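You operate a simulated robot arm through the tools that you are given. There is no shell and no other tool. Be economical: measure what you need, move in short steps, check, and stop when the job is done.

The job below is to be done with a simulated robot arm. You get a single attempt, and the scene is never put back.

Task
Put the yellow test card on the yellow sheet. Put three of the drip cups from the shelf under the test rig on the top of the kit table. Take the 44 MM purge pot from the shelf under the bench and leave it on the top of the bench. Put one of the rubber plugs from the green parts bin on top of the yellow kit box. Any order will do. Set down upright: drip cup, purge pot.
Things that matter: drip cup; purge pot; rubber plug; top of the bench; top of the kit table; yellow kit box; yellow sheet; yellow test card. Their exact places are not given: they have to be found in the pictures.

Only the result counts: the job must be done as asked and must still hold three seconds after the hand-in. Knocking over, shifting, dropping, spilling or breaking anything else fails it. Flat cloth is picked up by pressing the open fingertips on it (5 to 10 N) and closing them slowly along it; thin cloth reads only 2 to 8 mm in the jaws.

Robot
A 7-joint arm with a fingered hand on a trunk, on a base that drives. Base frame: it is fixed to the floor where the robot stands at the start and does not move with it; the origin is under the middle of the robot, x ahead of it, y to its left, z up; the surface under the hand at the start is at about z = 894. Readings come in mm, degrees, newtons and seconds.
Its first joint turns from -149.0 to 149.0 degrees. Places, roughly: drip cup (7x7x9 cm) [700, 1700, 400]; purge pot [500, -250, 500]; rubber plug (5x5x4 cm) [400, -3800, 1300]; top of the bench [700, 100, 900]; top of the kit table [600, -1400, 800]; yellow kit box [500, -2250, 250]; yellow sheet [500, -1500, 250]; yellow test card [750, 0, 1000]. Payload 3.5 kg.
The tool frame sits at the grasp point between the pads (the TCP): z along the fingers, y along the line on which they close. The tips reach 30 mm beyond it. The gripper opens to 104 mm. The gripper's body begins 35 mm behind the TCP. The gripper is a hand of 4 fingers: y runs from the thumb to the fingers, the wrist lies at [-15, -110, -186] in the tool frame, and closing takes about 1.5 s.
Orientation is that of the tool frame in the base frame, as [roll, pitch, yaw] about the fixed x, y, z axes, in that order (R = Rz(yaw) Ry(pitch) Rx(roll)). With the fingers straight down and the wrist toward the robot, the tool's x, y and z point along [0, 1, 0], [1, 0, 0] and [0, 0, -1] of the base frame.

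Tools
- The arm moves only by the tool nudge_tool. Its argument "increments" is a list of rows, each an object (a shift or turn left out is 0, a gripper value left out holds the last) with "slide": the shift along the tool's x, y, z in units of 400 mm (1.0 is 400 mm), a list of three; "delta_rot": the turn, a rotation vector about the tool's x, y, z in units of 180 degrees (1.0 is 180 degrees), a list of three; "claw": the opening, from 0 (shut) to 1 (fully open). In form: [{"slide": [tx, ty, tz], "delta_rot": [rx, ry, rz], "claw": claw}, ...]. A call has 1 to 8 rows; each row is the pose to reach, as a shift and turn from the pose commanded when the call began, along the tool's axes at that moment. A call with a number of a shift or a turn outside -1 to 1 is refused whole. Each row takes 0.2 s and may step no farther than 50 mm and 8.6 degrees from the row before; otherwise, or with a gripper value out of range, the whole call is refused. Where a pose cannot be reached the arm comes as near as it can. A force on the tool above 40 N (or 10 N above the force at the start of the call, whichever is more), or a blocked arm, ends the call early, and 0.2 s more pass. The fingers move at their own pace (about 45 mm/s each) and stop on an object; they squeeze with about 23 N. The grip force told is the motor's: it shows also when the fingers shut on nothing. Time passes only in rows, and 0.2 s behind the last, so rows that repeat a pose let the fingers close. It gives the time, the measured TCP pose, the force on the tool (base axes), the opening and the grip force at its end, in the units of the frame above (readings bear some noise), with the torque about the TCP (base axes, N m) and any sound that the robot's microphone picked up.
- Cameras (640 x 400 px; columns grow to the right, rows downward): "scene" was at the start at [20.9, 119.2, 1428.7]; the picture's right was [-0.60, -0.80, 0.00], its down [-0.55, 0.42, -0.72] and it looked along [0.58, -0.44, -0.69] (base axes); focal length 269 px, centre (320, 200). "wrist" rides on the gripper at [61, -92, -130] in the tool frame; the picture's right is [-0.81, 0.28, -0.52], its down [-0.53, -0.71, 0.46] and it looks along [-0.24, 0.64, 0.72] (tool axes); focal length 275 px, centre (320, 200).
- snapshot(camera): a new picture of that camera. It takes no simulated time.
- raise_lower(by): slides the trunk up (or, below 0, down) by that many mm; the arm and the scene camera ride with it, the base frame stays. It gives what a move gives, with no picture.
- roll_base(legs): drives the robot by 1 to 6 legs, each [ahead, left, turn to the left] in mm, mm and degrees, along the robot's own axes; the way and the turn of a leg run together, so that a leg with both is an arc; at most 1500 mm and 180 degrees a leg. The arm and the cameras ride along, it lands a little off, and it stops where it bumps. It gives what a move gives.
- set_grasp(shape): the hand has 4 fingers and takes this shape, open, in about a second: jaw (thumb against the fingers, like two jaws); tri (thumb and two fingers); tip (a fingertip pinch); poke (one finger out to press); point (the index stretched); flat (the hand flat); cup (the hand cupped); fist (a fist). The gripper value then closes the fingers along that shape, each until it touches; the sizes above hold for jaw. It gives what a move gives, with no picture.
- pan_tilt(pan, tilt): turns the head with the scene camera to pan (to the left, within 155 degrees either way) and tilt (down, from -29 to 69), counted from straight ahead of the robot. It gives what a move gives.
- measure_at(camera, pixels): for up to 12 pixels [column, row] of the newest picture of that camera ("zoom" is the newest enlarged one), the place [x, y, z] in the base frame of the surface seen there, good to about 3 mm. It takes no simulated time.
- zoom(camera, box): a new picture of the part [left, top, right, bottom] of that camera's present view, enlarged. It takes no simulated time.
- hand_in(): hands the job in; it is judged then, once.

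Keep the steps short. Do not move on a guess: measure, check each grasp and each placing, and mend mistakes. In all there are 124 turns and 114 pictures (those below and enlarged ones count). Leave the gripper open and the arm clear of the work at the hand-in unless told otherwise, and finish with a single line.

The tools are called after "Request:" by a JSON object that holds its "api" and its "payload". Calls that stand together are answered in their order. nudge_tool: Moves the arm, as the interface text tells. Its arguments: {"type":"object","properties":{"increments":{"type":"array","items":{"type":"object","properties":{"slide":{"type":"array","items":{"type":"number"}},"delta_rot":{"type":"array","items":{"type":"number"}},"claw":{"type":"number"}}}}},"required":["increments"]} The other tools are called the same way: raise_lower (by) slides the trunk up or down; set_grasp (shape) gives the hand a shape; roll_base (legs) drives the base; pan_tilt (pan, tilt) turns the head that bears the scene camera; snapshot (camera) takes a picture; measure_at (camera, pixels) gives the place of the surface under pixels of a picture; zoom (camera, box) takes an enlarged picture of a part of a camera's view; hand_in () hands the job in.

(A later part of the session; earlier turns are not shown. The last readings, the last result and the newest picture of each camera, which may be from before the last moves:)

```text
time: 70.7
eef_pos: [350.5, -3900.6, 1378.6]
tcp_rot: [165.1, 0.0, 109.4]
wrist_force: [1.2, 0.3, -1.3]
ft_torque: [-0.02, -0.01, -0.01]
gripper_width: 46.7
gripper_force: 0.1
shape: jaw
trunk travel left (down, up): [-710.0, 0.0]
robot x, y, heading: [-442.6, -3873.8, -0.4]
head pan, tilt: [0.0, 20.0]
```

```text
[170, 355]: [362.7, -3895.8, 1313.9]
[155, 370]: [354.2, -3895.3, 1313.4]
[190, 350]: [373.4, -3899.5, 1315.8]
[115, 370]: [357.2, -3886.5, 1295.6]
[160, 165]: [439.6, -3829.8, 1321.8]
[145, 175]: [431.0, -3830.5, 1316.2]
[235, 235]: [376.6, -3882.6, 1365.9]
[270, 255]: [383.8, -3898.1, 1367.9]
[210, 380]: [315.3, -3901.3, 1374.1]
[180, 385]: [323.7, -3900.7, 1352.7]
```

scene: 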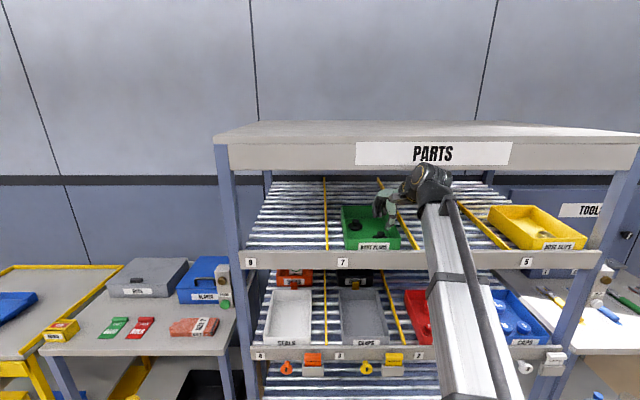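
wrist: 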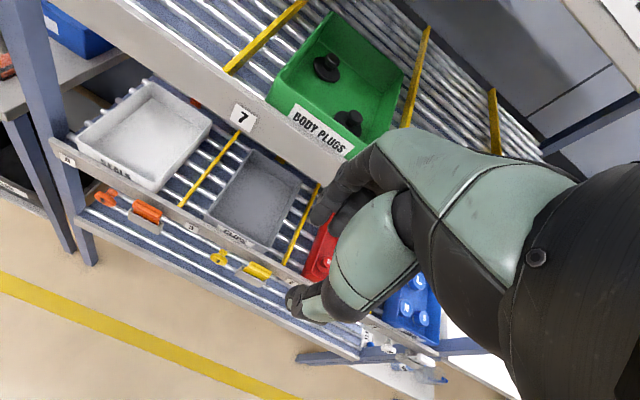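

Knob centre ≈(364,−3899), top 1315. Reduce tilt to 9° for a better grip, narrow to ~34 mm, and descend.

Request:
{"api": "nudge_tool", "payload": {"increments": [{"delta_rot": [0.033, 0, 0], "claw": 0.34}]}}

Request:
{"api": "nudge_tool", "payload": {"increments": [{"slide": [-0.004, 0.002, 0.05]}, {"slide": [-0.006, 0.004, 0.1]}, {"slide": [-0.0065, 0.004, 0.127]}]}}

Request:
{"api": "zoom", "payload": {"camera": "wrist", "box": [200, 150, 440, 300]}}

Request:
{"api": "zoom", "payload": {"camera": "scene", "box": [320, 140, 480, 260]}}

```text
time: 71.1
eef_pos: [350.3, -3899.5, 1378.1]
tcp_rot: [171.1, 0.0, 109.5]
wrist_force: [0.7, -0.1, -0.4]
ft_torque: [-0.01, 0.01, -0.01]
gripper_width: 35.5
gripper_force: 0.2
shape: jaw
trunk travel left (down, up): [-710.0, 0.0]
robot x, y, heading: [-443.7, -3869.6, 0.1]
head pan, tilt: [0.0, 20.0]
```

```text
time: 71.9
eef_pos: [360.5, -3899.8, 1328.1]
tcp_rot: [170.9, 0.1, 109.6]
wrist_force: [0.6, 0.3, 0.7]
ft_torque: [-0.01, 0.01, 0.01]
gripper_width: 35.7
gripper_force: 0.0
shape: jaw
trunk travel left (down, up): [-710.0, 0.0]
robot x, y, heading: [-442.0, -3877.5, -0.2]
head pan, tilt: [0.0, 20.0]
```

```text
2.67 times, centred on (320, 225) of wrist
```

zoom: 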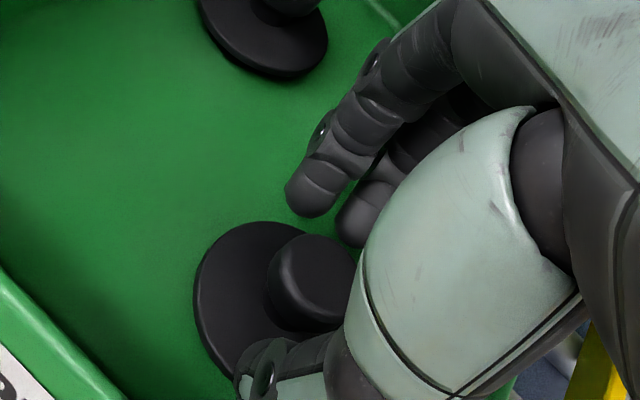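

```text
3.33 times, centred on (400, 200) of scene
```

zoom: 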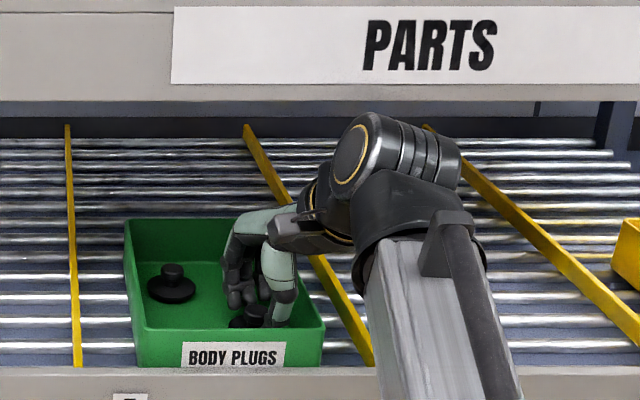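

Knob is between thumb and fingers. Close, then lift gently.

Request:
{"api": "nudge_tool", "payload": {"increments": [{"claw": 0}, {"claw": 0}, {"claw": 0}, {"claw": 0}, {"claw": 0}, {"slide": [0, 0, -0.04]}, {"slide": [0, 0, -0.1]}, {"slide": [0, 0, -0.15]}]}}

Request:
{"api": "zoom", "payload": {"camera": "wrist", "box": [200, 150, 440, 300]}}

```text
time: 73.7
eef_pos: [353.0, -3901.9, 1388.0]
tcp_rot: [171.1, -0.1, 109.5]
wrist_force: [-0.2, -0.2, -0.1]
ft_torque: [0.02, 0.04, 0.02]
gripper_width: 15.7
gripper_force: 23.1
shape: jaw
trunk travel left (down, up): [-710.0, 0.0]
robot x, y, heading: [-444.3, -3871.3, -0.1]
head pan, tilt: [0.0, 20.0]
```

```text
2.67 times, centred on (320, 225) of wrist
```

zoom: 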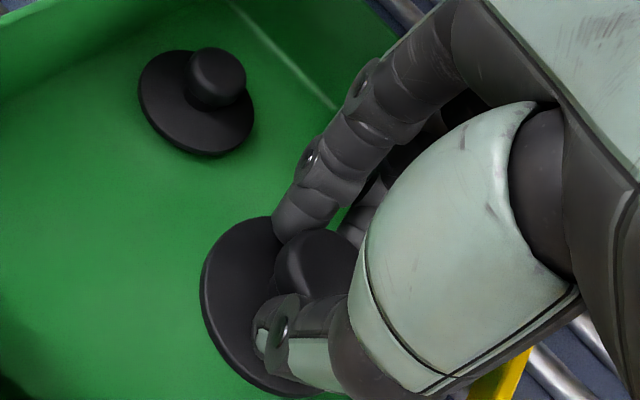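

Plug held. Withdraw over the rim and back out.

Request:
{"api": "nudge_tool", "payload": {"increments": [{"slide": [0, 0, -0.025]}, {"slide": [0.031, -0.084, -0.038]}, {"slide": [0.061, -0.168, -0.051]}, {"slide": [0.091, -0.252, -0.065]}]}}

Request:
{"api": "roll_base", "payload": {"legs": [[-300, 0, 0]]}}

Request:
{"api": "nudge_tool", "payload": {"increments": [{"delta_rot": [0.0495, 0, 0]}, {"delta_rot": [0.0495, 0, 0]}]}}

Request:
{"api": "nudge_tool", "payload": {"increments": [{"delta_rot": [0, 0, 0.04]}, {"delta_rot": [0, 0, 0.08]}, {"delta_rot": [0, 0, 0.109]}, {"slide": [0, 0, 0.1], "delta_rot": [0, 0, 0.109]}, {"slide": [0, 0, 0.2], "delta_rot": [0, 0, 0.109]}, {"slide": [0, 0, 0.3], "delta_rot": [0, 0, 0.109]}, {"slide": [0, 0, 0.4], "delta_rot": [0, 0, 0.109]}, {"slide": [0, 0, 0.5], "delta_rot": [0, 0, 0.109]}]}}

Request:
{"api": "roll_base", "payload": {"legs": [[0, 1500, 0]]}}

Request:
{"api": "pan_tilt", "payload": {"pan": 10, "tilt": 40}}

Request:
{"api": "snapshot", "payload": {"camera": "scene"}}

```text
time: 74.7
eef_pos: [239.9, -3902.9, 1398.0]
tcp_rot: [171.0, 0.1, 109.6]
wrist_force: [-0.2, 0.4, 0.3]
ft_torque: [-0.05, -0.01, 0.02]
gripper_width: 16.1
gripper_force: 22.5
shape: jaw
trunk travel left (down, up): [-710.0, 0.0]
robot x, y, heading: [-445.2, -3878.1, -0.4]
head pan, tilt: [0.0, 20.0]
```

```text
time: 76.8
eef_pos: [-64.2, -3902.7, 1398.8]
tcp_rot: [170.9, 0.0, 109.5]
wrist_force: [-0.1, 0.9, 0.1]
ft_torque: [0.01, 0.01, -0.01]
gripper_width: 15.8
gripper_force: 22.9
shape: jaw
trunk travel left (down, up): [-710.0, 0.0]
robot x, y, heading: [-747.7, -3871.7, -0.3]
head pan, tilt: [0.0, 20.0]
```

```text
refused: row 1 steps farther than a row can; nothing moved
```

```text
time: 78.6
eef_pos: [-34.5, -3893.0, 1199.5]
tcp_rot: [171.6, -3.1, 89.9]
wrist_force: [-0.3, 0.0, -0.2]
ft_torque: [-0.01, 0.01, 0.0]
gripper_width: 15.6
gripper_force: 22.7
shape: jaw
trunk travel left (down, up): [-710.0, 0.0]
robot x, y, heading: [-746.8, -3871.0, -0.3]
head pan, tilt: [0.0, 20.0]
```

```text
time: 86.0
eef_pos: [-13.9, -2400.2, 1201.3]
tcp_rot: [171.5, -3.0, 89.3]
wrist_force: [0.3, -0.2, 0.3]
ft_torque: [0.01, -0.02, 0.0]
gripper_width: 15.6
gripper_force: 23.0
shape: jaw
trunk travel left (down, up): [-710.0, 0.0]
robot x, y, heading: [-725.3, -2372.5, -1.1]
head pan, tilt: [0.0, 20.0]
```

```text
time: 86.8
eef_pos: [-14.7, -2400.4, 1199.4]
tcp_rot: [171.5, -2.9, 89.1]
wrist_force: [-0.1, -0.3, 0.6]
ft_torque: [0.01, 0.0, 0.02]
gripper_width: 15.7
gripper_force: 23.0
shape: jaw
trunk travel left (down, up): [-710.0, 0.0]
robot x, y, heading: [-728.6, -2371.9, -1.2]
head pan, tilt: [10.0, 40.0]
```

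```text
77 pictures are left
```

scene: 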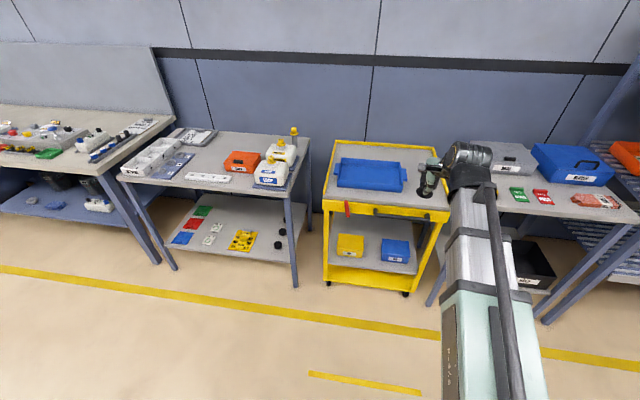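

The yellow kit box is on the cart's lower shelf at (350,246). Zoom and measure.

Request:
{"api": "zoom", "payload": {"camera": "scene", "box": [310, 190, 450, 300]}}

Request:
{"api": "measure_at", "payload": {"camera": "scene", "pixels": [[341, 236], [362, 237], [350, 244], [338, 249], [362, 252], [385, 212], [395, 215], [385, 282], [330, 210], [350, 210], [410, 240], [350, 265]]}}

```text
3.64 times, centred on (380, 245) of scene
```

zoom: 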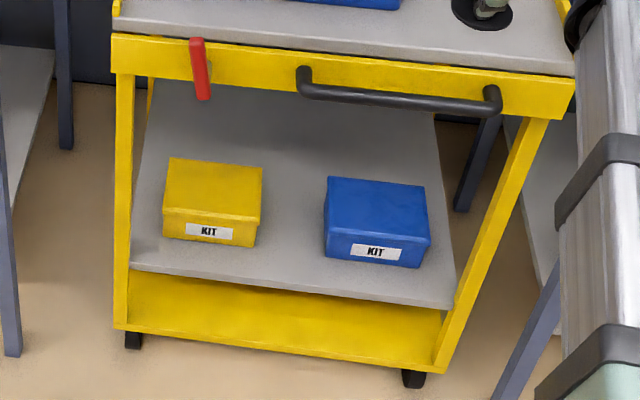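

```text
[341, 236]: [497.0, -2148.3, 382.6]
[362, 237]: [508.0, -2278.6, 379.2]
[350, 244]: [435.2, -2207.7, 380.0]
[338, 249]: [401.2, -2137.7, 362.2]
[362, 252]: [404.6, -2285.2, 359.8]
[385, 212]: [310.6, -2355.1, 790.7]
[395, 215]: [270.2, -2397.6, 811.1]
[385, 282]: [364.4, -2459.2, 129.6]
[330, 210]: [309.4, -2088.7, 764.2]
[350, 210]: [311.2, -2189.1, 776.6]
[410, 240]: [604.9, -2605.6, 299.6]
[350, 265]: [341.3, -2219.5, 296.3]
```

Box top z≈380, centre ≈(452,−2211). Align, lower the trunk and correct the small twist.

Request:
{"api": "roll_base", "payload": {"legs": [[0, 185, 1.2]]}}

Request:
{"api": "raise_lower", "payload": {"by": -400}}

Request:
{"api": "raise_lower", "payload": {"by": -310}}

Request:
{"api": "nudge_tool", "payload": {"increments": [{"delta_rot": [0, -0.0166, 0]}, {"delta_rot": [0, -0.0166, 0]}]}}

Request:
{"api": "roll_base", "payload": {"legs": [[290, 0, 0]]}}

Request:
{"api": "snapshot", "payload": {"camera": "wrist"}}

Request:
{"api": "snapshot", "payload": {"camera": "scene"}}

```text
time: 88.4
eef_pos: [-11.4, -2197.8, 1201.4]
tcp_rot: [171.6, -3.0, 90.5]
wrist_force: [-0.1, -0.2, 0.4]
ft_torque: [-0.01, -0.01, 0.04]
gripper_width: 15.6
gripper_force: 23.0
shape: jaw
trunk travel left (down, up): [-710.0, 0.0]
robot x, y, heading: [-725.8, -2187.2, 0.2]
head pan, tilt: [10.0, 40.0]
```

```text
time: 92.2
eef_pos: [-10.5, -2197.0, 800.6]
tcp_rot: [171.6, -3.0, 90.6]
wrist_force: [-0.5, -0.6, 0.1]
ft_torque: [0.0, -0.01, -0.01]
gripper_width: 15.7
gripper_force: 22.7
shape: jaw
trunk travel left (down, up): [-310.0, 400.0]
robot x, y, heading: [-726.2, -2186.1, -0.0]
head pan, tilt: [10.0, 40.0]
```

```text
time: 95.3
eef_pos: [-12.8, -2198.2, 490.5]
tcp_rot: [171.5, -3.0, 90.6]
wrist_force: [-0.2, -0.3, 0.2]
ft_torque: [-0.02, 0.02, -0.02]
gripper_width: 15.6
gripper_force: 22.8
shape: jaw
trunk travel left (down, up): [0.0, 710.0]
robot x, y, heading: [-728.1, -2187.8, -0.0]
head pan, tilt: [10.0, 40.0]
```

```text
time: 95.9
eef_pos: [-12.5, -2199.0, 490.3]
tcp_rot: [171.5, 0.1, 90.1]
wrist_force: [-0.5, -0.9, -0.8]
ft_torque: [0.0, 0.0, 0.0]
gripper_width: 15.7
gripper_force: 23.8
shape: jaw
trunk travel left (down, up): [0.0, 710.0]
robot x, y, heading: [-724.4, -2183.9, 0.3]
head pan, tilt: [10.0, 40.0]
```

```text
time: 97.9
eef_pos: [278.4, -2197.7, 490.1]
tcp_rot: [171.7, 0.0, 90.0]
wrist_force: [-0.9, 0.6, -1.3]
ft_torque: [0.0, 0.02, -0.02]
gripper_width: 15.6
gripper_force: 23.1
shape: jaw
trunk travel left (down, up): [0.0, 710.0]
robot x, y, heading: [-435.1, -2187.8, -0.0]
head pan, tilt: [10.0, 40.0]
```

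```text
75 pictures are left
```

wrist: 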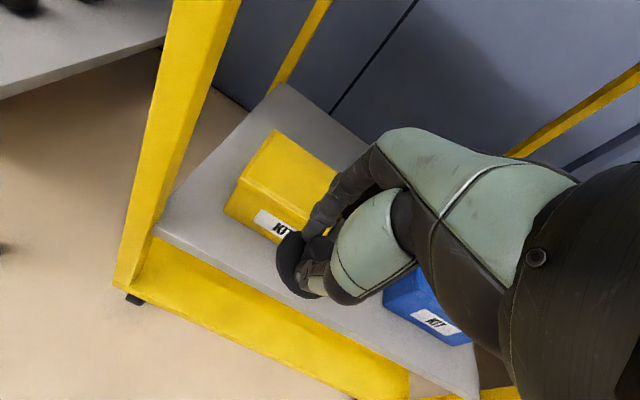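

```text
74 pictures are left
```

scene: 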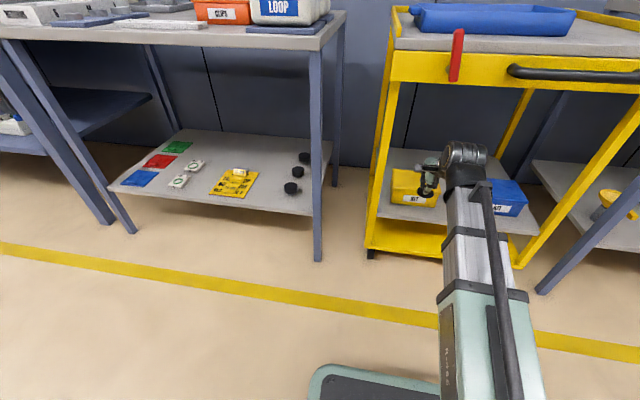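

Request:
{"api": "measure_at", "payload": {"camera": "wrist", "pixels": [[275, 133], [332, 178], [243, 180], [290, 180], [305, 225], [287, 250], [285, 285], [300, 235]]}}

```text
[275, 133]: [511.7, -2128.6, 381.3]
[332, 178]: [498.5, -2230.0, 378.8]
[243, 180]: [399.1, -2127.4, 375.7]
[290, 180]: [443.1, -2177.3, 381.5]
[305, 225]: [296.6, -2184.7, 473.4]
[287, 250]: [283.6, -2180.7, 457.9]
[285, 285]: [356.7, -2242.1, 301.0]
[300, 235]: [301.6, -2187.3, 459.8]
```

Move over the box and lower to just above its top.

Request:
{"api": "nudge_tool", "payload": {"increments": [{"slide": [-0.004, 0.108, 0.016]}, {"slide": [-0.008, 0.215, 0.032]}, {"slide": [-0.0125, 0.323, 0.048]}, {"slide": [-0.0125, 0.43, 0.0645]}, {"slide": [-0.0125, 0.418, 0.143]}, {"slide": [-0.0125, 0.408, 0.21]}]}}

Request:
{"api": "snapshot", "payload": {"camera": "wrist"}}

```text
time: 99.3
eef_pos: [453.1, -2200.0, 431.8]
tcp_rot: [171.5, -0.1, 90.1]
wrist_force: [0.3, 0.0, 0.3]
ft_torque: [-0.01, 0.02, 0.02]
gripper_width: 15.6
gripper_force: 23.1
shape: jaw
trunk travel left (down, up): [0.0, 710.0]
robot x, y, heading: [-433.6, -2185.9, 0.1]
head pan, tilt: [10.0, 40.0]
```

```text
73 pictures are left
```

wrist: 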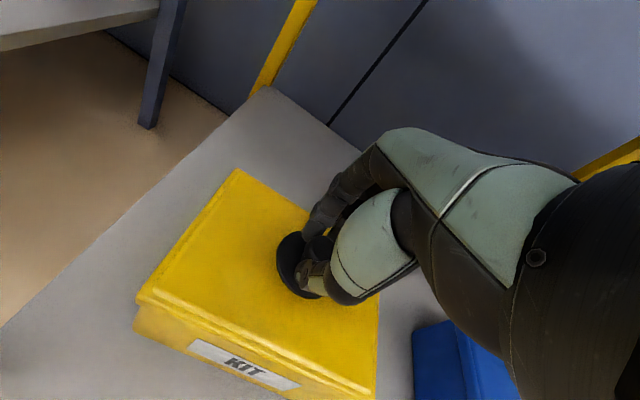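

Well centred. Lower in small steps until contact.

Request:
{"api": "nudge_tool", "payload": {"increments": [{"slide": [0, -0.001, 0.01]}, {"slide": [0, -0.002, 0.015]}, {"slide": [0, -0.003, 0.02]}, {"slide": [0, -0.004, 0.025]}]}}

```text
time: 100.3
eef_pos: [453.3, -2201.8, 424.1]
tcp_rot: [171.5, -0.1, 90.1]
wrist_force: [-0.6, 0.1, 14.3]
ft_torque: [0.0, 0.02, 0.0]
gripper_width: 17.2
gripper_force: 22.9
shape: jaw
trunk travel left (down, up): [0.0, 710.0]
robot x, y, heading: [-432.1, -2188.7, 0.1]
head pan, tilt: [10.0, 40.0]
```

Contact. Ease up 1.5 mm, open moderately, and rise along the fingers.

Request:
{"api": "nudge_tool", "payload": {"increments": [{"slide": [0, 0, -0.004]}, {"slide": [0, 0, -0.004], "claw": 0.4}, {"slide": [0, 0, -0.004]}, {"slide": [0, 0, -0.004]}, {"slide": [0, 0, -0.004]}, {"slide": [0, 0, -0.06]}, {"slide": [0, 0, -0.15]}]}}

Request:
{"api": "snapshot", "payload": {"camera": "wrist"}}

```text
time: 101.9
eef_pos: [444.1, -2202.5, 480.3]
tcp_rot: [171.6, 0.1, 90.1]
wrist_force: [-0.2, 0.5, 0.3]
ft_torque: [0.02, 0.0, 0.02]
gripper_width: 41.4
gripper_force: 0.0
shape: jaw
trunk travel left (down, up): [0.0, 710.0]
robot x, y, heading: [-432.2, -2186.1, 0.1]
head pan, tilt: [10.0, 40.0]
```

```text
72 pictures are left
```

wrist: 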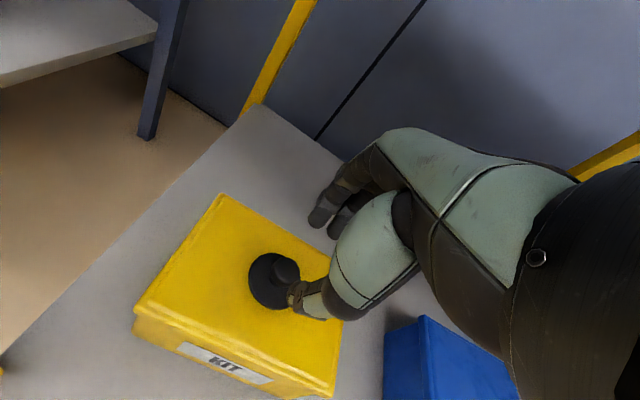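

Plug stands on the yellow kit box. Back off, straighten the hand, and drive left to the bench's lower shelf.

Request:
{"api": "roll_base", "payload": {"legs": [[-400, 0, 0], [0, 1000, 0], [0, 900, 0]]}}

Request:
{"api": "nudge_tool", "payload": {"increments": [{"delta_rot": [0.025, 0, 0], "claw": 0.8}, {"delta_rot": [0.047, 0, 0]}, {"delta_rot": [0.047, 0, 0]}]}}

Request:
{"api": "pan_tilt", "payload": {"pan": 5, "tilt": 25}}

Request:
{"api": "snapshot", "payload": {"camera": "scene"}}

```text
time: 113.5
eef_pos: [30.4, -312.2, 480.0]
tcp_rot: [171.6, 0.0, 90.4]
wrist_force: [0.3, 0.0, 0.2]
ft_torque: [0.0, 0.02, 0.0]
gripper_width: 41.3
gripper_force: 0.0
shape: jaw
trunk travel left (down, up): [0.0, 710.0]
robot x, y, heading: [-848.6, -300.5, 0.3]
head pan, tilt: [10.0, 40.0]
```

```text
time: 114.2
eef_pos: [29.6, -312.0, 481.7]
tcp_rot: [-179.9, 0.1, 90.4]
wrist_force: [0.7, 0.5, 0.7]
ft_torque: [0.04, -0.03, 0.02]
gripper_width: 82.9
gripper_force: 0.0
shape: jaw
trunk travel left (down, up): [0.0, 710.0]
robot x, y, heading: [-849.3, -297.6, 0.2]
head pan, tilt: [10.0, 40.0]
```

```text
time: 115.0
eef_pos: [29.3, -311.6, 479.9]
tcp_rot: [-179.9, -0.1, 90.3]
wrist_force: [-0.1, -0.2, 0.2]
ft_torque: [0.03, -0.01, -0.02]
gripper_width: 82.8
gripper_force: 0.1
shape: jaw
trunk travel left (down, up): [0.0, 710.0]
robot x, y, heading: [-847.5, -297.1, 0.2]
head pan, tilt: [5.0, 25.0]
```

```text
71 pictures are left
```

scene: 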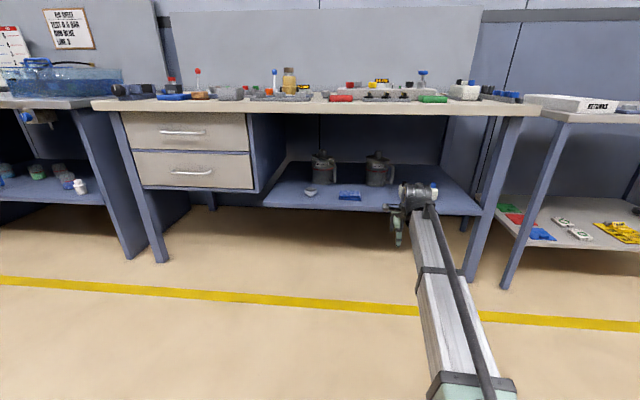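

Request:
{"api": "zoom", "payload": {"camera": "scene", "box": [290, 130, 430, 220]}}

Request:
{"api": "measure_at", "payload": {"camera": "zoom", "pixels": [[155, 110], [155, 170], [110, 200], [195, 200], [150, 235], [400, 120], [405, 180], [355, 200], [440, 200], [400, 240], [95, 270], [290, 290]]}}

```text
4.44 times, centred on (360, 175) of scene
```

zoom: 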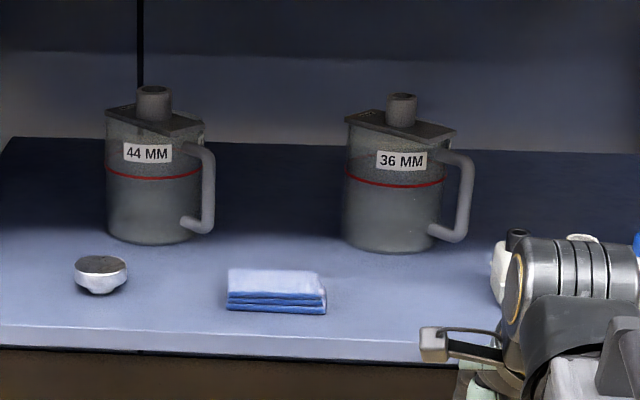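

```text
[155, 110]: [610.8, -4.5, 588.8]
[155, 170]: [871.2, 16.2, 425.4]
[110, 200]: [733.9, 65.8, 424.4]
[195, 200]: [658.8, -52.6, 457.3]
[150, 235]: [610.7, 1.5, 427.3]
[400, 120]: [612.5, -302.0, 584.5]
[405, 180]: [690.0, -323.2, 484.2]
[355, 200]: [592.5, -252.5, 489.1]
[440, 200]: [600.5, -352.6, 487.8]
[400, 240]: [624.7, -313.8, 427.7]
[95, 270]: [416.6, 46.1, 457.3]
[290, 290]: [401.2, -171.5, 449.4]
```

The 44 MM pot is the left one, near (620, 0). I drive closer for accurate measuring of its neck and the bench underside.

Request:
{"api": "roll_base", "payload": {"legs": [[300, 290, 0]]}}

Request:
{"api": "pan_tilt", "payload": {"pan": 5, "tilt": 20}}

Request:
{"api": "snapshot", "payload": {"camera": "scene"}}

Request:
{"api": "snapshot", "payload": {"camera": "wrist"}}

```text
time: 117.6
eef_pos: [328.7, -23.0, 481.8]
tcp_rot: [-180.0, -0.1, 90.3]
wrist_force: [1.2, 0.2, 0.0]
ft_torque: [0.02, -0.03, 0.01]
gripper_width: 82.7
gripper_force: 0.1
shape: jaw
trunk travel left (down, up): [0.0, 710.0]
robot x, y, heading: [-549.0, -7.7, 0.4]
head pan, tilt: [5.0, 25.0]
```

```text
time: 118.2
eef_pos: [328.9, -21.2, 480.9]
tcp_rot: [180.0, 0.1, 90.3]
wrist_force: [0.1, 0.0, 0.8]
ft_torque: [0.01, 0.01, -0.01]
gripper_width: 82.8
gripper_force: 0.1
shape: jaw
trunk travel left (down, up): [0.0, 710.0]
robot x, y, heading: [-550.9, -8.1, 0.5]
head pan, tilt: [5.0, 20.0]
```

```text
69 pictures are left
```

scene: 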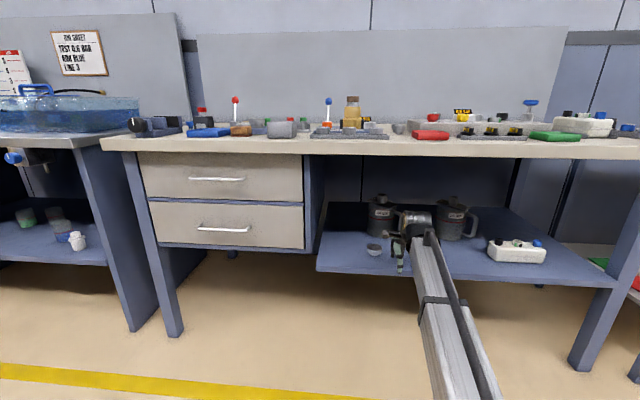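

```text
68 pictures are left
```

wrist: 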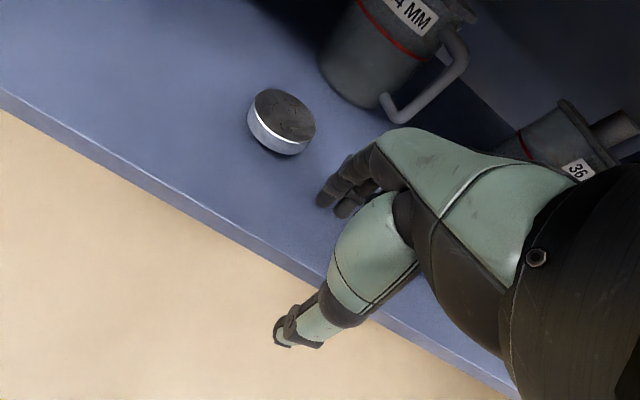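

Raise the hand to pot-neck height (in front of the bench) and look again.

Request:
{"api": "nudge_tool", "payload": {"increments": [{"slide": [0, 0, -0.1]}, {"slide": [0, 0, -0.2]}, {"slide": [0, 0, -0.3]}, {"slide": [0, -0.1, -0.37]}, {"slide": [0, -0.2, -0.4]}]}}

Request:
{"api": "snapshot", "payload": {"camera": "wrist"}}

Request:
{"api": "zoom", "payload": {"camera": "scene", "box": [310, 120, 500, 280]}}

Request:
{"api": "measure_at", "payload": {"camera": "scene", "pixels": [[340, 156], [500, 156], [340, 150], [420, 157], [312, 200], [380, 200], [380, 215], [374, 247]]}}

```text
time: 119.5
eef_pos: [248.7, -22.5, 640.5]
tcp_rot: [-179.9, 0.0, 90.3]
wrist_force: [0.5, -0.8, 0.6]
ft_torque: [-0.01, 0.01, 0.01]
gripper_width: 82.9
gripper_force: 0.0
shape: jaw
trunk travel left (down, up): [0.0, 710.0]
robot x, y, heading: [-549.3, -12.0, 0.4]
head pan, tilt: [5.0, 20.0]
```

```text
67 pictures are left
```

wrist: 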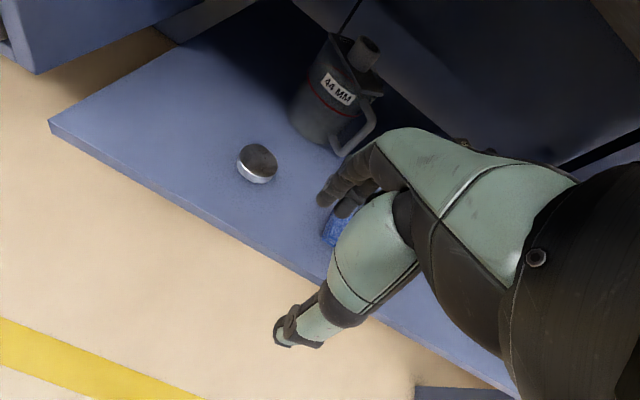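

```text
2.50 times, centred on (405, 200) of scene
```

zoom: 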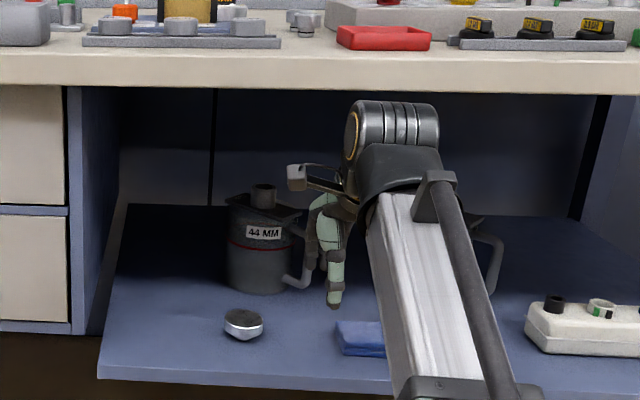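

```text
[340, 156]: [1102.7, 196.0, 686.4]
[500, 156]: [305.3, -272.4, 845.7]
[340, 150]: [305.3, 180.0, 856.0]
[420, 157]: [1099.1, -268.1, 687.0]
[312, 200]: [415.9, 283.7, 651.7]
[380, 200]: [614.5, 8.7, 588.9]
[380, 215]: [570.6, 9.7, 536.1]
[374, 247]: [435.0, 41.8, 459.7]
```

Request:
{"api": "zoom", "payload": {"camera": "wrist", "box": [270, 20, 410, 160]}}

Request:
{"api": "measure_at", "payload": {"camera": "zoom", "pixels": [[440, 95], [415, 130], [460, 140], [405, 90], [490, 110], [445, 170], [320, 220], [290, 150], [500, 310], [300, 75], [270, 110], [520, 210]]}}

```text
2.86 times, centred on (340, 90) of wrist
```

zoom: 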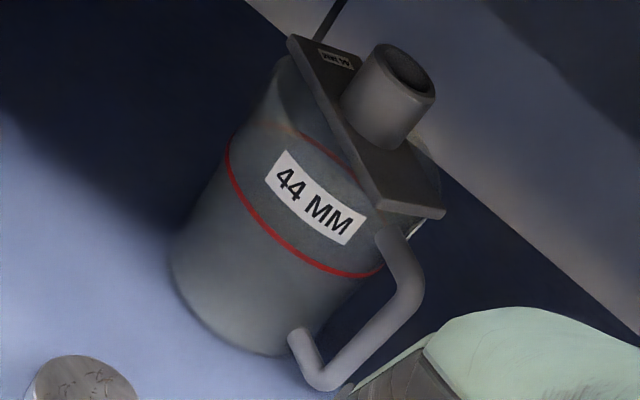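

```text
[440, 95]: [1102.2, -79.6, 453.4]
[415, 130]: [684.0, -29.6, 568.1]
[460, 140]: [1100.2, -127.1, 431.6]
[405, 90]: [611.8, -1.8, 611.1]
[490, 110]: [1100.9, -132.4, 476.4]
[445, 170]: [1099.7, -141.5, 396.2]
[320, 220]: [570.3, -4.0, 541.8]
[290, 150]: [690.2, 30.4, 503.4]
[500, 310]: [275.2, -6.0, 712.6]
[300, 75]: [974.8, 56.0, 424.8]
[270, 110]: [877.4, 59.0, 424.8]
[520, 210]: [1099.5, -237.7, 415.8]
```

Request:
{"api": "measure_at", "payload": {"camera": "zoom", "pixels": [[360, 65], [350, 100], [370, 120], [395, 130], [425, 95], [395, 52], [425, 75], [335, 110], [400, 200], [435, 215], [300, 50], [385, 100]]}}

```text
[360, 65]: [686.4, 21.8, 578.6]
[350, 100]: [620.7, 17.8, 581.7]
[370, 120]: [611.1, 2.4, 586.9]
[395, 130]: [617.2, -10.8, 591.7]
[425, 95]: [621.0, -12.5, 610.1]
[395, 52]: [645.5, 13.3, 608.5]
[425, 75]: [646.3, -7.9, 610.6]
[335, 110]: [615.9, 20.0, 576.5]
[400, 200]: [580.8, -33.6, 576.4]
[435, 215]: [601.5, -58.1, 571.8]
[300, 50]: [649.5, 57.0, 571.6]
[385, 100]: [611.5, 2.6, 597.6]
```

The neck is an open tube (Ø≈36, centre ≈(630, 2), z 575–611). Vertical hand leaves too little headroom under the bench (underside 845), so I turn the hand: closing along y, fingers tilted forward ~50°. First back off a bit, then turn.

Request:
{"api": "roll_base", "payload": {"legs": [[-150, 0, 0]]}}

Request:
{"api": "nudge_tool", "payload": {"increments": [{"delta_rot": [0, 0, -0.045]}, {"delta_rot": [0, 0, -0.09]}, {"delta_rot": [0, 0, -0.135]}, {"delta_rot": [0, 0, -0.18]}, {"delta_rot": [0, 0, -0.225]}, {"delta_rot": [0, 0, -0.27]}]}}

Request:
{"api": "nudge_tool", "payload": {"increments": [{"delta_rot": [0, 0, -0.046]}, {"delta_rot": [0, 0, -0.092]}, {"delta_rot": [0, 0, -0.138]}, {"delta_rot": [0, 0, -0.184]}, {"delta_rot": [0, 0, -0.23]}]}}

Request:
{"api": "nudge_tool", "payload": {"increments": [{"delta_rot": [0, -0.046, 0], "claw": 0.65}, {"delta_rot": [0, -0.092, 0]}, {"delta_rot": [0, -0.138, 0]}, {"delta_rot": [0, -0.184, 0]}, {"delta_rot": [0, -0.23, 0]}, {"delta_rot": [0, -0.276, 0]}]}}

Request:
{"api": "snapshot", "payload": {"camera": "scene"}}

Request:
{"api": "snapshot", "payload": {"camera": "wrist"}}

```text
time: 120.8
eef_pos: [98.3, -23.5, 640.8]
tcp_rot: [-180.0, 0.0, 90.2]
wrist_force: [-0.2, -0.6, -0.5]
ft_torque: [0.0, 0.01, -0.03]
gripper_width: 82.7
gripper_force: 0.1
shape: jaw
trunk travel left (down, up): [0.0, 710.0]
robot x, y, heading: [-698.2, -9.4, 0.6]
head pan, tilt: [5.0, 20.0]
```

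```text
time: 122.2
eef_pos: [99.1, -24.2, 641.7]
tcp_rot: [-179.9, 0.0, 139.2]
wrist_force: [-0.9, 0.3, -0.2]
ft_torque: [0.0, 0.0, 0.01]
gripper_width: 82.9
gripper_force: 0.0
shape: jaw
trunk travel left (down, up): [0.0, 710.0]
robot x, y, heading: [-700.5, -8.5, 0.2]
head pan, tilt: [5.0, 20.0]
```

```text
time: 123.1
eef_pos: [101.3, -22.1, 641.0]
tcp_rot: [179.7, 0.0, 164.0]
wrist_force: [40.4, -22.8, 24.9]
ft_torque: [1.11, 8.12, 5.53]
gripper_width: 83.0
gripper_force: 0.1
shape: jaw
trunk travel left (down, up): [0.0, 710.0]
robot x, y, heading: [-703.2, -13.8, 0.4]
head pan, tilt: [5.0, 20.0]
stopped in row 4: the force on the tool passed its limit at 182 N (the readings are from after the stop); the commanded pose is now the measured one
```

```text
time: 123.4
eef_pos: [101.3, -23.6, 640.8]
tcp_rot: [179.7, 0.3, 163.8]
wrist_force: [19.6, -1.1, -2.3]
ft_torque: [0.26, 2.48, 1.57]
gripper_width: 67.9
gripper_force: 0.0
shape: jaw
trunk travel left (down, up): [0.0, 710.0]
robot x, y, heading: [-700.6, -6.6, 0.4]
head pan, tilt: [5.0, 20.0]
stopped in row 1: the force on the tool passed its limit at 145 N (the readings are from after the stop); the commanded pose is now the measured one
```

```text
64 pictures are left
```

scene: 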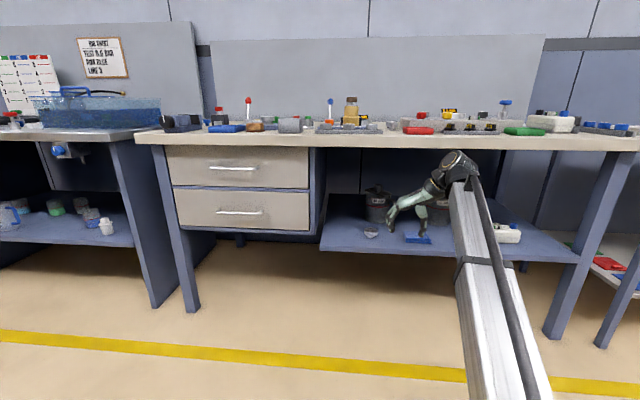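

```text
63 pictures are left
```

wrist: 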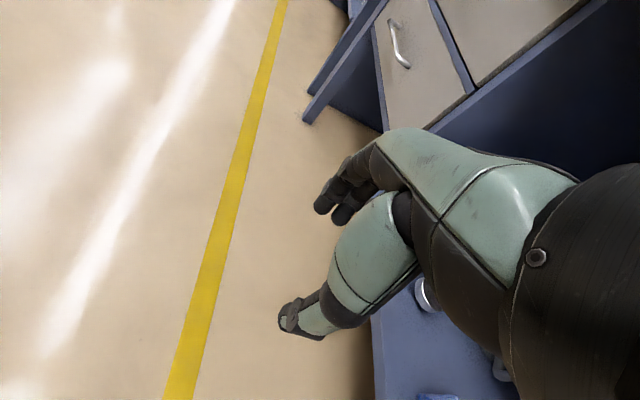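

The hand met the robot's own forearm at that yaw. I go back to yaw 135°, a natural pose where the wrist stays straight behind, and tilt there instead.

Request:
{"api": "nudge_tool", "payload": {"increments": [{"delta_rot": [0, 0, 0.045]}, {"delta_rot": [0, 0, 0.09]}, {"delta_rot": [0, 0, 0.135]}, {"delta_rot": [0, 0, 0.16]}]}}

Request:
{"api": "nudge_tool", "payload": {"increments": [{"delta_rot": [0, -0.046, 0], "claw": 0.65}, {"delta_rot": [0, -0.092, 0]}, {"delta_rot": [0, -0.138, 0]}, {"delta_rot": [0, -0.184, 0]}, {"delta_rot": [0, -0.23, 0]}, {"delta_rot": [0, -0.276, 0]}]}}

Request:
{"api": "snapshot", "payload": {"camera": "scene"}}

```text
time: 124.4
eef_pos: [100.1, -23.1, 641.6]
tcp_rot: [179.7, 0.1, 135.0]
wrist_force: [-0.5, -0.2, 0.6]
ft_torque: [0.01, 0.01, -0.02]
gripper_width: 68.0
gripper_force: 0.0
shape: jaw
trunk travel left (down, up): [0.0, 710.0]
robot x, y, heading: [-702.8, -12.0, 0.3]
head pan, tilt: [5.0, 20.0]
```

```text
time: 125.8
eef_pos: [100.7, -22.7, 642.1]
tcp_rot: [179.3, 49.8, 134.6]
wrist_force: [0.0, 0.6, -0.1]
ft_torque: [0.0, 0.03, 0.03]
gripper_width: 68.0
gripper_force: 0.0
shape: jaw
trunk travel left (down, up): [0.0, 710.0]
robot x, y, heading: [-702.9, -9.7, 0.5]
head pan, tilt: [5.0, 20.0]
```

```text
62 pictures are left
```

scene: 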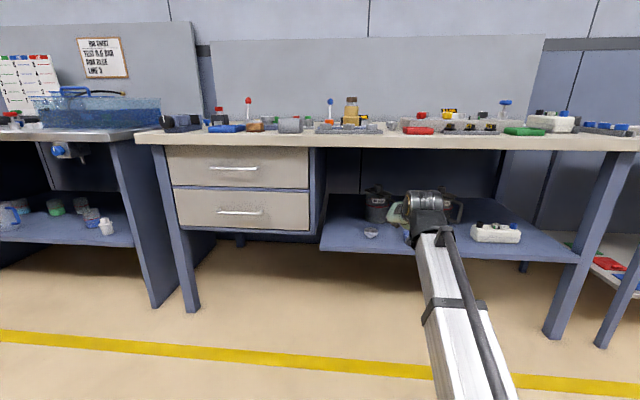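

The pose works. Lower to neck height and drive in, left of the pot.

Request:
{"api": "nudge_tool", "payload": {"increments": [{"slide": [0.057, 0, 0.048]}, {"slide": [0.057, 0, 0.048]}]}}

Request:
{"api": "roll_base", "payload": {"legs": [[0, 90, 0], [390, 0, -0.5]]}}

Request:
{"api": "snapshot", "payload": {"camera": "wrist"}}

Request:
{"api": "snapshot", "payload": {"camera": "scene"}}

```text
time: 126.4
eef_pos: [100.8, -22.8, 612.0]
tcp_rot: [179.4, 49.8, 134.6]
wrist_force: [0.4, 0.1, 0.4]
ft_torque: [0.01, 0.0, 0.02]
gripper_width: 68.0
gripper_force: 0.1
shape: jaw
trunk travel left (down, up): [0.0, 710.0]
robot x, y, heading: [-695.9, -8.2, 0.4]
head pan, tilt: [5.0, 20.0]
```

```text
time: 129.5
eef_pos: [485.5, 58.9, 611.7]
tcp_rot: [179.3, 49.8, 134.0]
wrist_force: [0.3, -0.9, -1.3]
ft_torque: [0.03, -0.05, 0.01]
gripper_width: 67.9
gripper_force: 0.1
shape: jaw
trunk travel left (down, up): [0.0, 710.0]
robot x, y, heading: [-315.8, 81.9, 0.0]
head pan, tilt: [5.0, 20.0]
```

```text
61 pictures are left
```

wrist: 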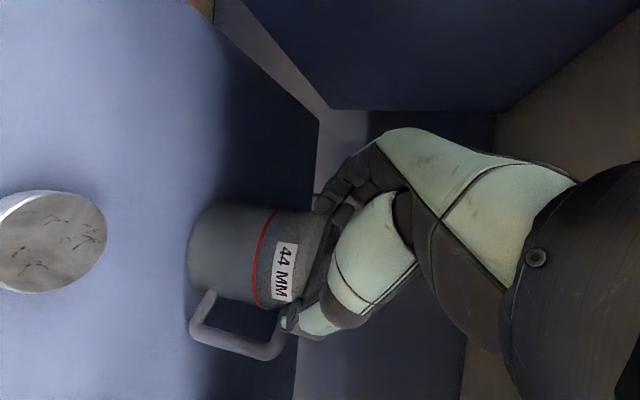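

```text
60 pictures are left
```

scene: 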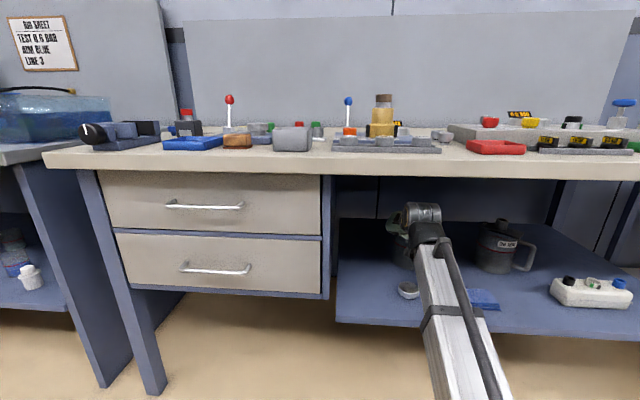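

Now align with the neck: shift along the closing axis first, to a spot diagonally in front-left of the neck, then check.

Request:
{"api": "nudge_tool", "payload": {"increments": [{"slide": [0, 0.08, 0]}, {"slide": [0, 0.16, 0]}, {"slide": [-0.05, 0.16, 0.06]}]}}

Request:
{"api": "zoom", "payload": {"camera": "wrist", "box": [160, 120, 440, 370]}}

```text
time: 130.3
eef_pos: [554.3, 81.8, 612.2]
tcp_rot: [179.4, 49.8, 134.0]
wrist_force: [-0.6, -0.2, 0.8]
ft_torque: [-0.02, -0.01, 0.01]
gripper_width: 67.6
gripper_force: 0.0
shape: jaw
trunk travel left (down, up): [0.0, 710.0]
robot x, y, heading: [-314.1, 78.5, -0.1]
head pan, tilt: [5.0, 20.0]
```

```text
1.60 times, centred on (300, 245) of wrist
```

zoom: 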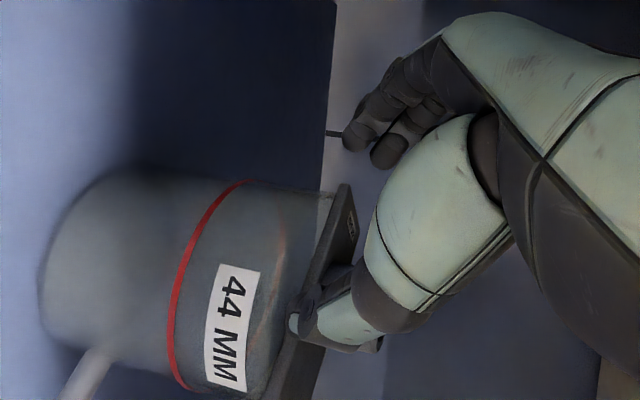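

Request:
{"api": "measure_at", "payload": {"camera": "zoom", "pixels": [[340, 200], [350, 235], [325, 260], [343, 275], [290, 340], [300, 320], [315, 335], [360, 340], [350, 130], [385, 155]]}}

Request:
{"api": "zoom", "payload": {"camera": "scene", "box": [350, 180, 510, 300]}}

```text
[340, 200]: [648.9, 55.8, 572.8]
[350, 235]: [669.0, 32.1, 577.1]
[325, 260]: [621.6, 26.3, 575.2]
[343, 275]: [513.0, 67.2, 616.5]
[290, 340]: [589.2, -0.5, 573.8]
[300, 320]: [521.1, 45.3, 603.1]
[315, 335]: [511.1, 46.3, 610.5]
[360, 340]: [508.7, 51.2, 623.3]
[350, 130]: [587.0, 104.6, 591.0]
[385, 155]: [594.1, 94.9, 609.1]
```

```text
3.33 times, centred on (430, 240) of scene
```

zoom: 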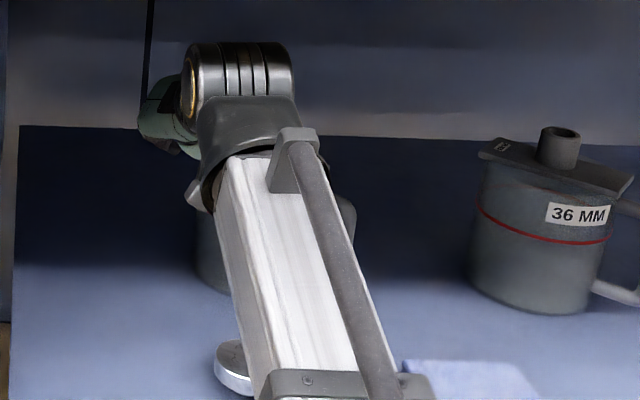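

Heights are fine (plate 575, tips ≥585). Slide in around the neck.

Request:
{"api": "nudge_tool", "payload": {"increments": [{"slide": [-0.05, -0.001, 0.06]}, {"slide": [-0.1, -0.002, 0.119]}, {"slide": [-0.145, -0.003, 0.172]}]}}

Request:
{"api": "snapshot", "payload": {"camera": "wrist"}}

```text
time: 131.1
eef_pos: [616.1, 15.7, 611.6]
tcp_rot: [179.5, 49.7, 134.1]
wrist_force: [-1.3, -0.2, 0.3]
ft_torque: [-0.01, -0.02, 0.0]
gripper_width: 67.6
gripper_force: 0.0
shape: jaw
trunk travel left (down, up): [0.0, 710.0]
robot x, y, heading: [-313.6, 81.2, -0.6]
head pan, tilt: [5.0, 20.0]
```

```text
57 pictures are left
```

wrist: 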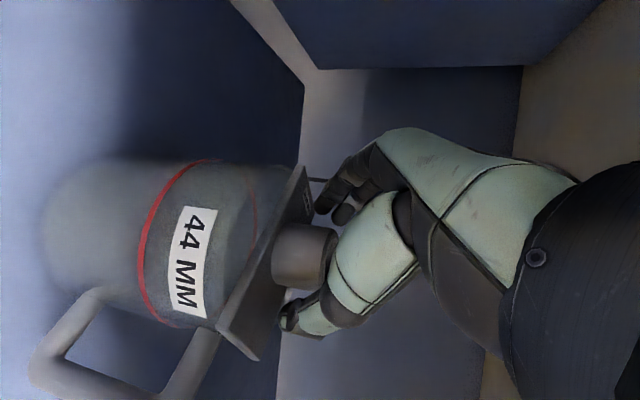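

Request:
{"api": "measure_at", "payload": {"camera": "wrist", "pixels": [[305, 255], [330, 240], [325, 270], [290, 240], [290, 275], [320, 210], [325, 195], [343, 215], [290, 315], [270, 230]]}}

Request:
{"api": "zoom", "payload": {"camera": "wrist", "box": [240, 150, 400, 350]}}

```text
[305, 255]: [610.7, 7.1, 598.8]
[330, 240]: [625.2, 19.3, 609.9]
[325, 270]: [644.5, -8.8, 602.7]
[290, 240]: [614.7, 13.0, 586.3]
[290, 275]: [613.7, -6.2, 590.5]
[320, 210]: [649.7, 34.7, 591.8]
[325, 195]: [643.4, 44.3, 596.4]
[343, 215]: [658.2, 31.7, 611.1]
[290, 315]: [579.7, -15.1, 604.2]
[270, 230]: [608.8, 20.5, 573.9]
```

```text
2.00 times, centred on (320, 250) of wrist
```

zoom: 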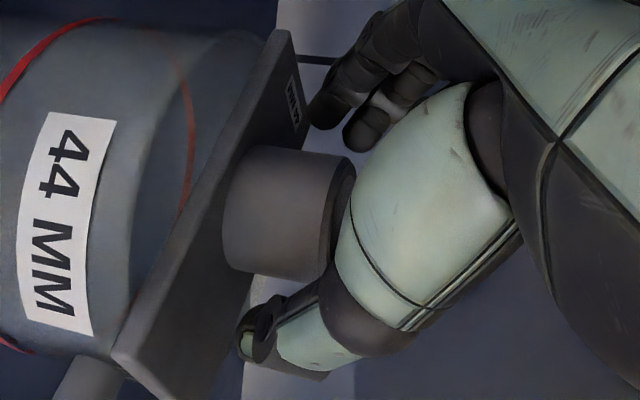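

Neck is between thumb and fingers. Close, then lift 5 mm to test.

Request:
{"api": "nudge_tool", "payload": {"increments": [{"claw": 0}, {"claw": 0}, {"claw": 0}, {"claw": 0}, {"claw": 0}, {"claw": 0}]}}

Request:
{"api": "nudge_tool", "payload": {"increments": [{"slide": [-0.01, 0, -0.008]}, {"slide": [-0.019, 0, -0.016]}, {"slide": [-0.019, 0, -0.016]}]}}

Request:
{"api": "snapshot", "payload": {"camera": "wrist"}}

```text
time: 132.5
eef_pos: [617.4, 16.4, 611.2]
tcp_rot: [179.3, 49.7, 133.9]
wrist_force: [-1.2, 0.3, -0.5]
ft_torque: [0.02, 0.03, 0.02]
gripper_width: 37.1
gripper_force: 22.9
shape: jaw
trunk travel left (down, up): [0.0, 710.0]
robot x, y, heading: [-310.8, 80.8, -0.5]
head pan, tilt: [5.0, 20.0]
```

```text
time: 133.3
eef_pos: [615.6, 15.8, 621.5]
tcp_rot: [179.4, 49.8, 134.1]
wrist_force: [0.0, 0.8, -3.8]
ft_torque: [0.07, 0.03, 0.01]
gripper_width: 36.9
gripper_force: 23.2
shape: jaw
trunk travel left (down, up): [0.0, 710.0]
robot x, y, heading: [-315.2, 80.1, -0.5]
head pan, tilt: [5.0, 20.0]
```

```text
55 pictures are left
```

wrist: 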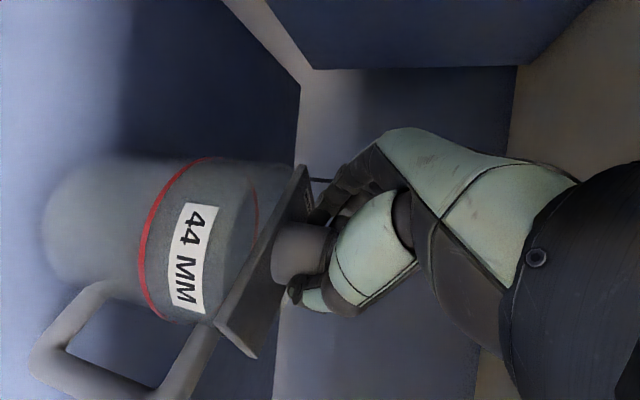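

The whole pot lifts (≈4 N). Lift 32 mm more to clear the small item, then back out.

Request:
{"api": "nudge_tool", "payload": {"increments": [{"slide": [-0.02, 0, -0.017]}, {"slide": [-0.04, 0, -0.034]}, {"slide": [-0.061, 0, -0.0515]}]}}

Request:
{"api": "roll_base", "payload": {"legs": [[-200, 0, 0], [-300, 0, 0]]}}

Request:
{"api": "snapshot", "payload": {"camera": "scene"}}

```text
time: 134.1
eef_pos: [616.9, 16.7, 653.4]
tcp_rot: [179.3, 49.8, 133.9]
wrist_force: [0.4, 0.4, -2.4]
ft_torque: [0.08, 0.05, -0.01]
gripper_width: 36.8
gripper_force: 23.3
shape: jaw
trunk travel left (down, up): [0.0, 710.0]
robot x, y, heading: [-314.3, 84.4, -0.6]
head pan, tilt: [5.0, 20.0]
```

```text
time: 137.3
eef_pos: [116.6, 16.0, 653.4]
tcp_rot: [179.4, 49.8, 133.9]
wrist_force: [0.0, 1.0, -2.3]
ft_torque: [0.06, 0.0, 0.01]
gripper_width: 36.5
gripper_force: 22.6
shape: jaw
trunk travel left (down, up): [0.0, 710.0]
robot x, y, heading: [-816.4, 81.9, -0.5]
head pan, tilt: [5.0, 20.0]
```

```text
54 pictures are left
```

scene: 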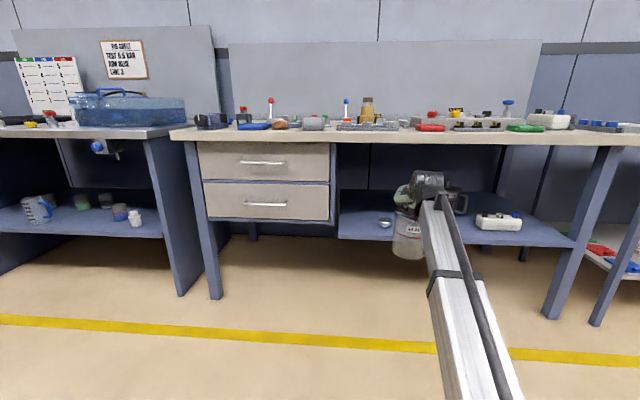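

Pot is hanging upright, out of the shelf. Raise the trunk and look at the bench top for a free spot.

Request:
{"api": "raise_lower", "payload": {"by": 400}}

Request:
{"api": "raise_lower", "payload": {"by": 130}}

Request:
{"api": "pan_tilt", "payload": {"pan": 5, "tilt": 38}}

Request:
{"api": "snapshot", "payload": {"camera": "scene"}}

```text
time: 141.2
eef_pos: [117.1, 15.8, 1054.3]
tcp_rot: [179.3, 49.7, 133.7]
wrist_force: [-0.2, 0.0, -3.3]
ft_torque: [0.06, -0.01, 0.0]
gripper_width: 36.5
gripper_force: 22.9
shape: jaw
trunk travel left (down, up): [-400.0, 310.0]
robot x, y, heading: [-808.4, 84.6, -0.3]
head pan, tilt: [5.0, 20.0]
```

```text
time: 142.7
eef_pos: [116.9, 15.4, 1183.6]
tcp_rot: [179.5, 49.7, 133.9]
wrist_force: [0.1, -0.4, -3.5]
ft_torque: [0.09, 0.01, 0.0]
gripper_width: 36.8
gripper_force: 23.2
shape: jaw
trunk travel left (down, up): [-530.0, 180.0]
robot x, y, heading: [-812.9, 82.5, -0.4]
head pan, tilt: [5.0, 20.0]
```

```text
time: 143.6
eef_pos: [117.0, 15.6, 1183.6]
tcp_rot: [179.4, 49.9, 133.9]
wrist_force: [0.6, -0.8, -1.7]
ft_torque: [0.08, 0.01, 0.02]
gripper_width: 36.8
gripper_force: 22.6
shape: jaw
trunk travel left (down, up): [-530.0, 180.0]
robot x, y, heading: [-811.4, 80.3, -0.3]
head pan, tilt: [5.0, 38.0]
```

```text
53 pictures are left
```

scene: 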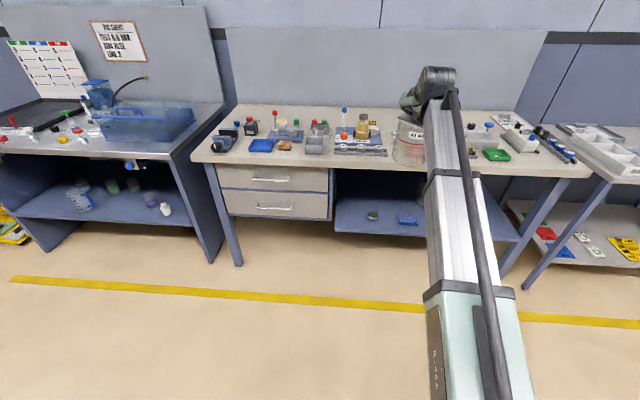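

Request:
{"api": "zoom", "payload": {"camera": "scene", "box": [290, 90, 470, 180]}}

Request:
{"api": "measure_at", "payload": {"camera": "scene", "pixels": [[343, 110], [362, 115], [375, 122], [330, 112], [395, 112], [385, 108], [350, 106], [300, 108], [385, 125], [400, 105]]}}

```text
3.56 times, centred on (380, 135) of scene
```

zoom: 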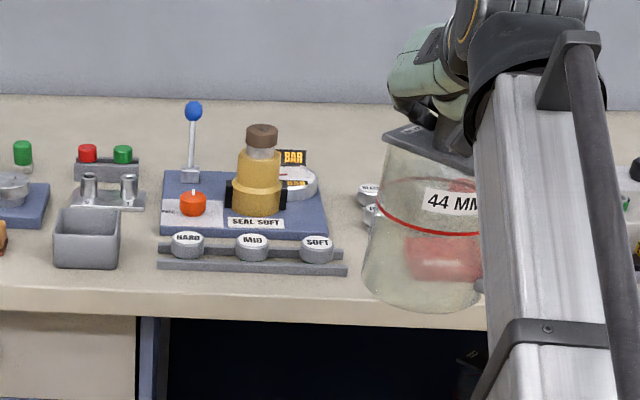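

```text
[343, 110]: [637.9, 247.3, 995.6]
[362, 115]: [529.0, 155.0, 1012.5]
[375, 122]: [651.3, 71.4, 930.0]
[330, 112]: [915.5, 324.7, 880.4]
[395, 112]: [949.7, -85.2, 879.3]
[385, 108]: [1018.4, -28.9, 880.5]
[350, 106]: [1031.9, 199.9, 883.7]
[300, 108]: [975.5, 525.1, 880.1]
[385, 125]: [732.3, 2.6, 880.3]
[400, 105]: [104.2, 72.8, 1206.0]
```

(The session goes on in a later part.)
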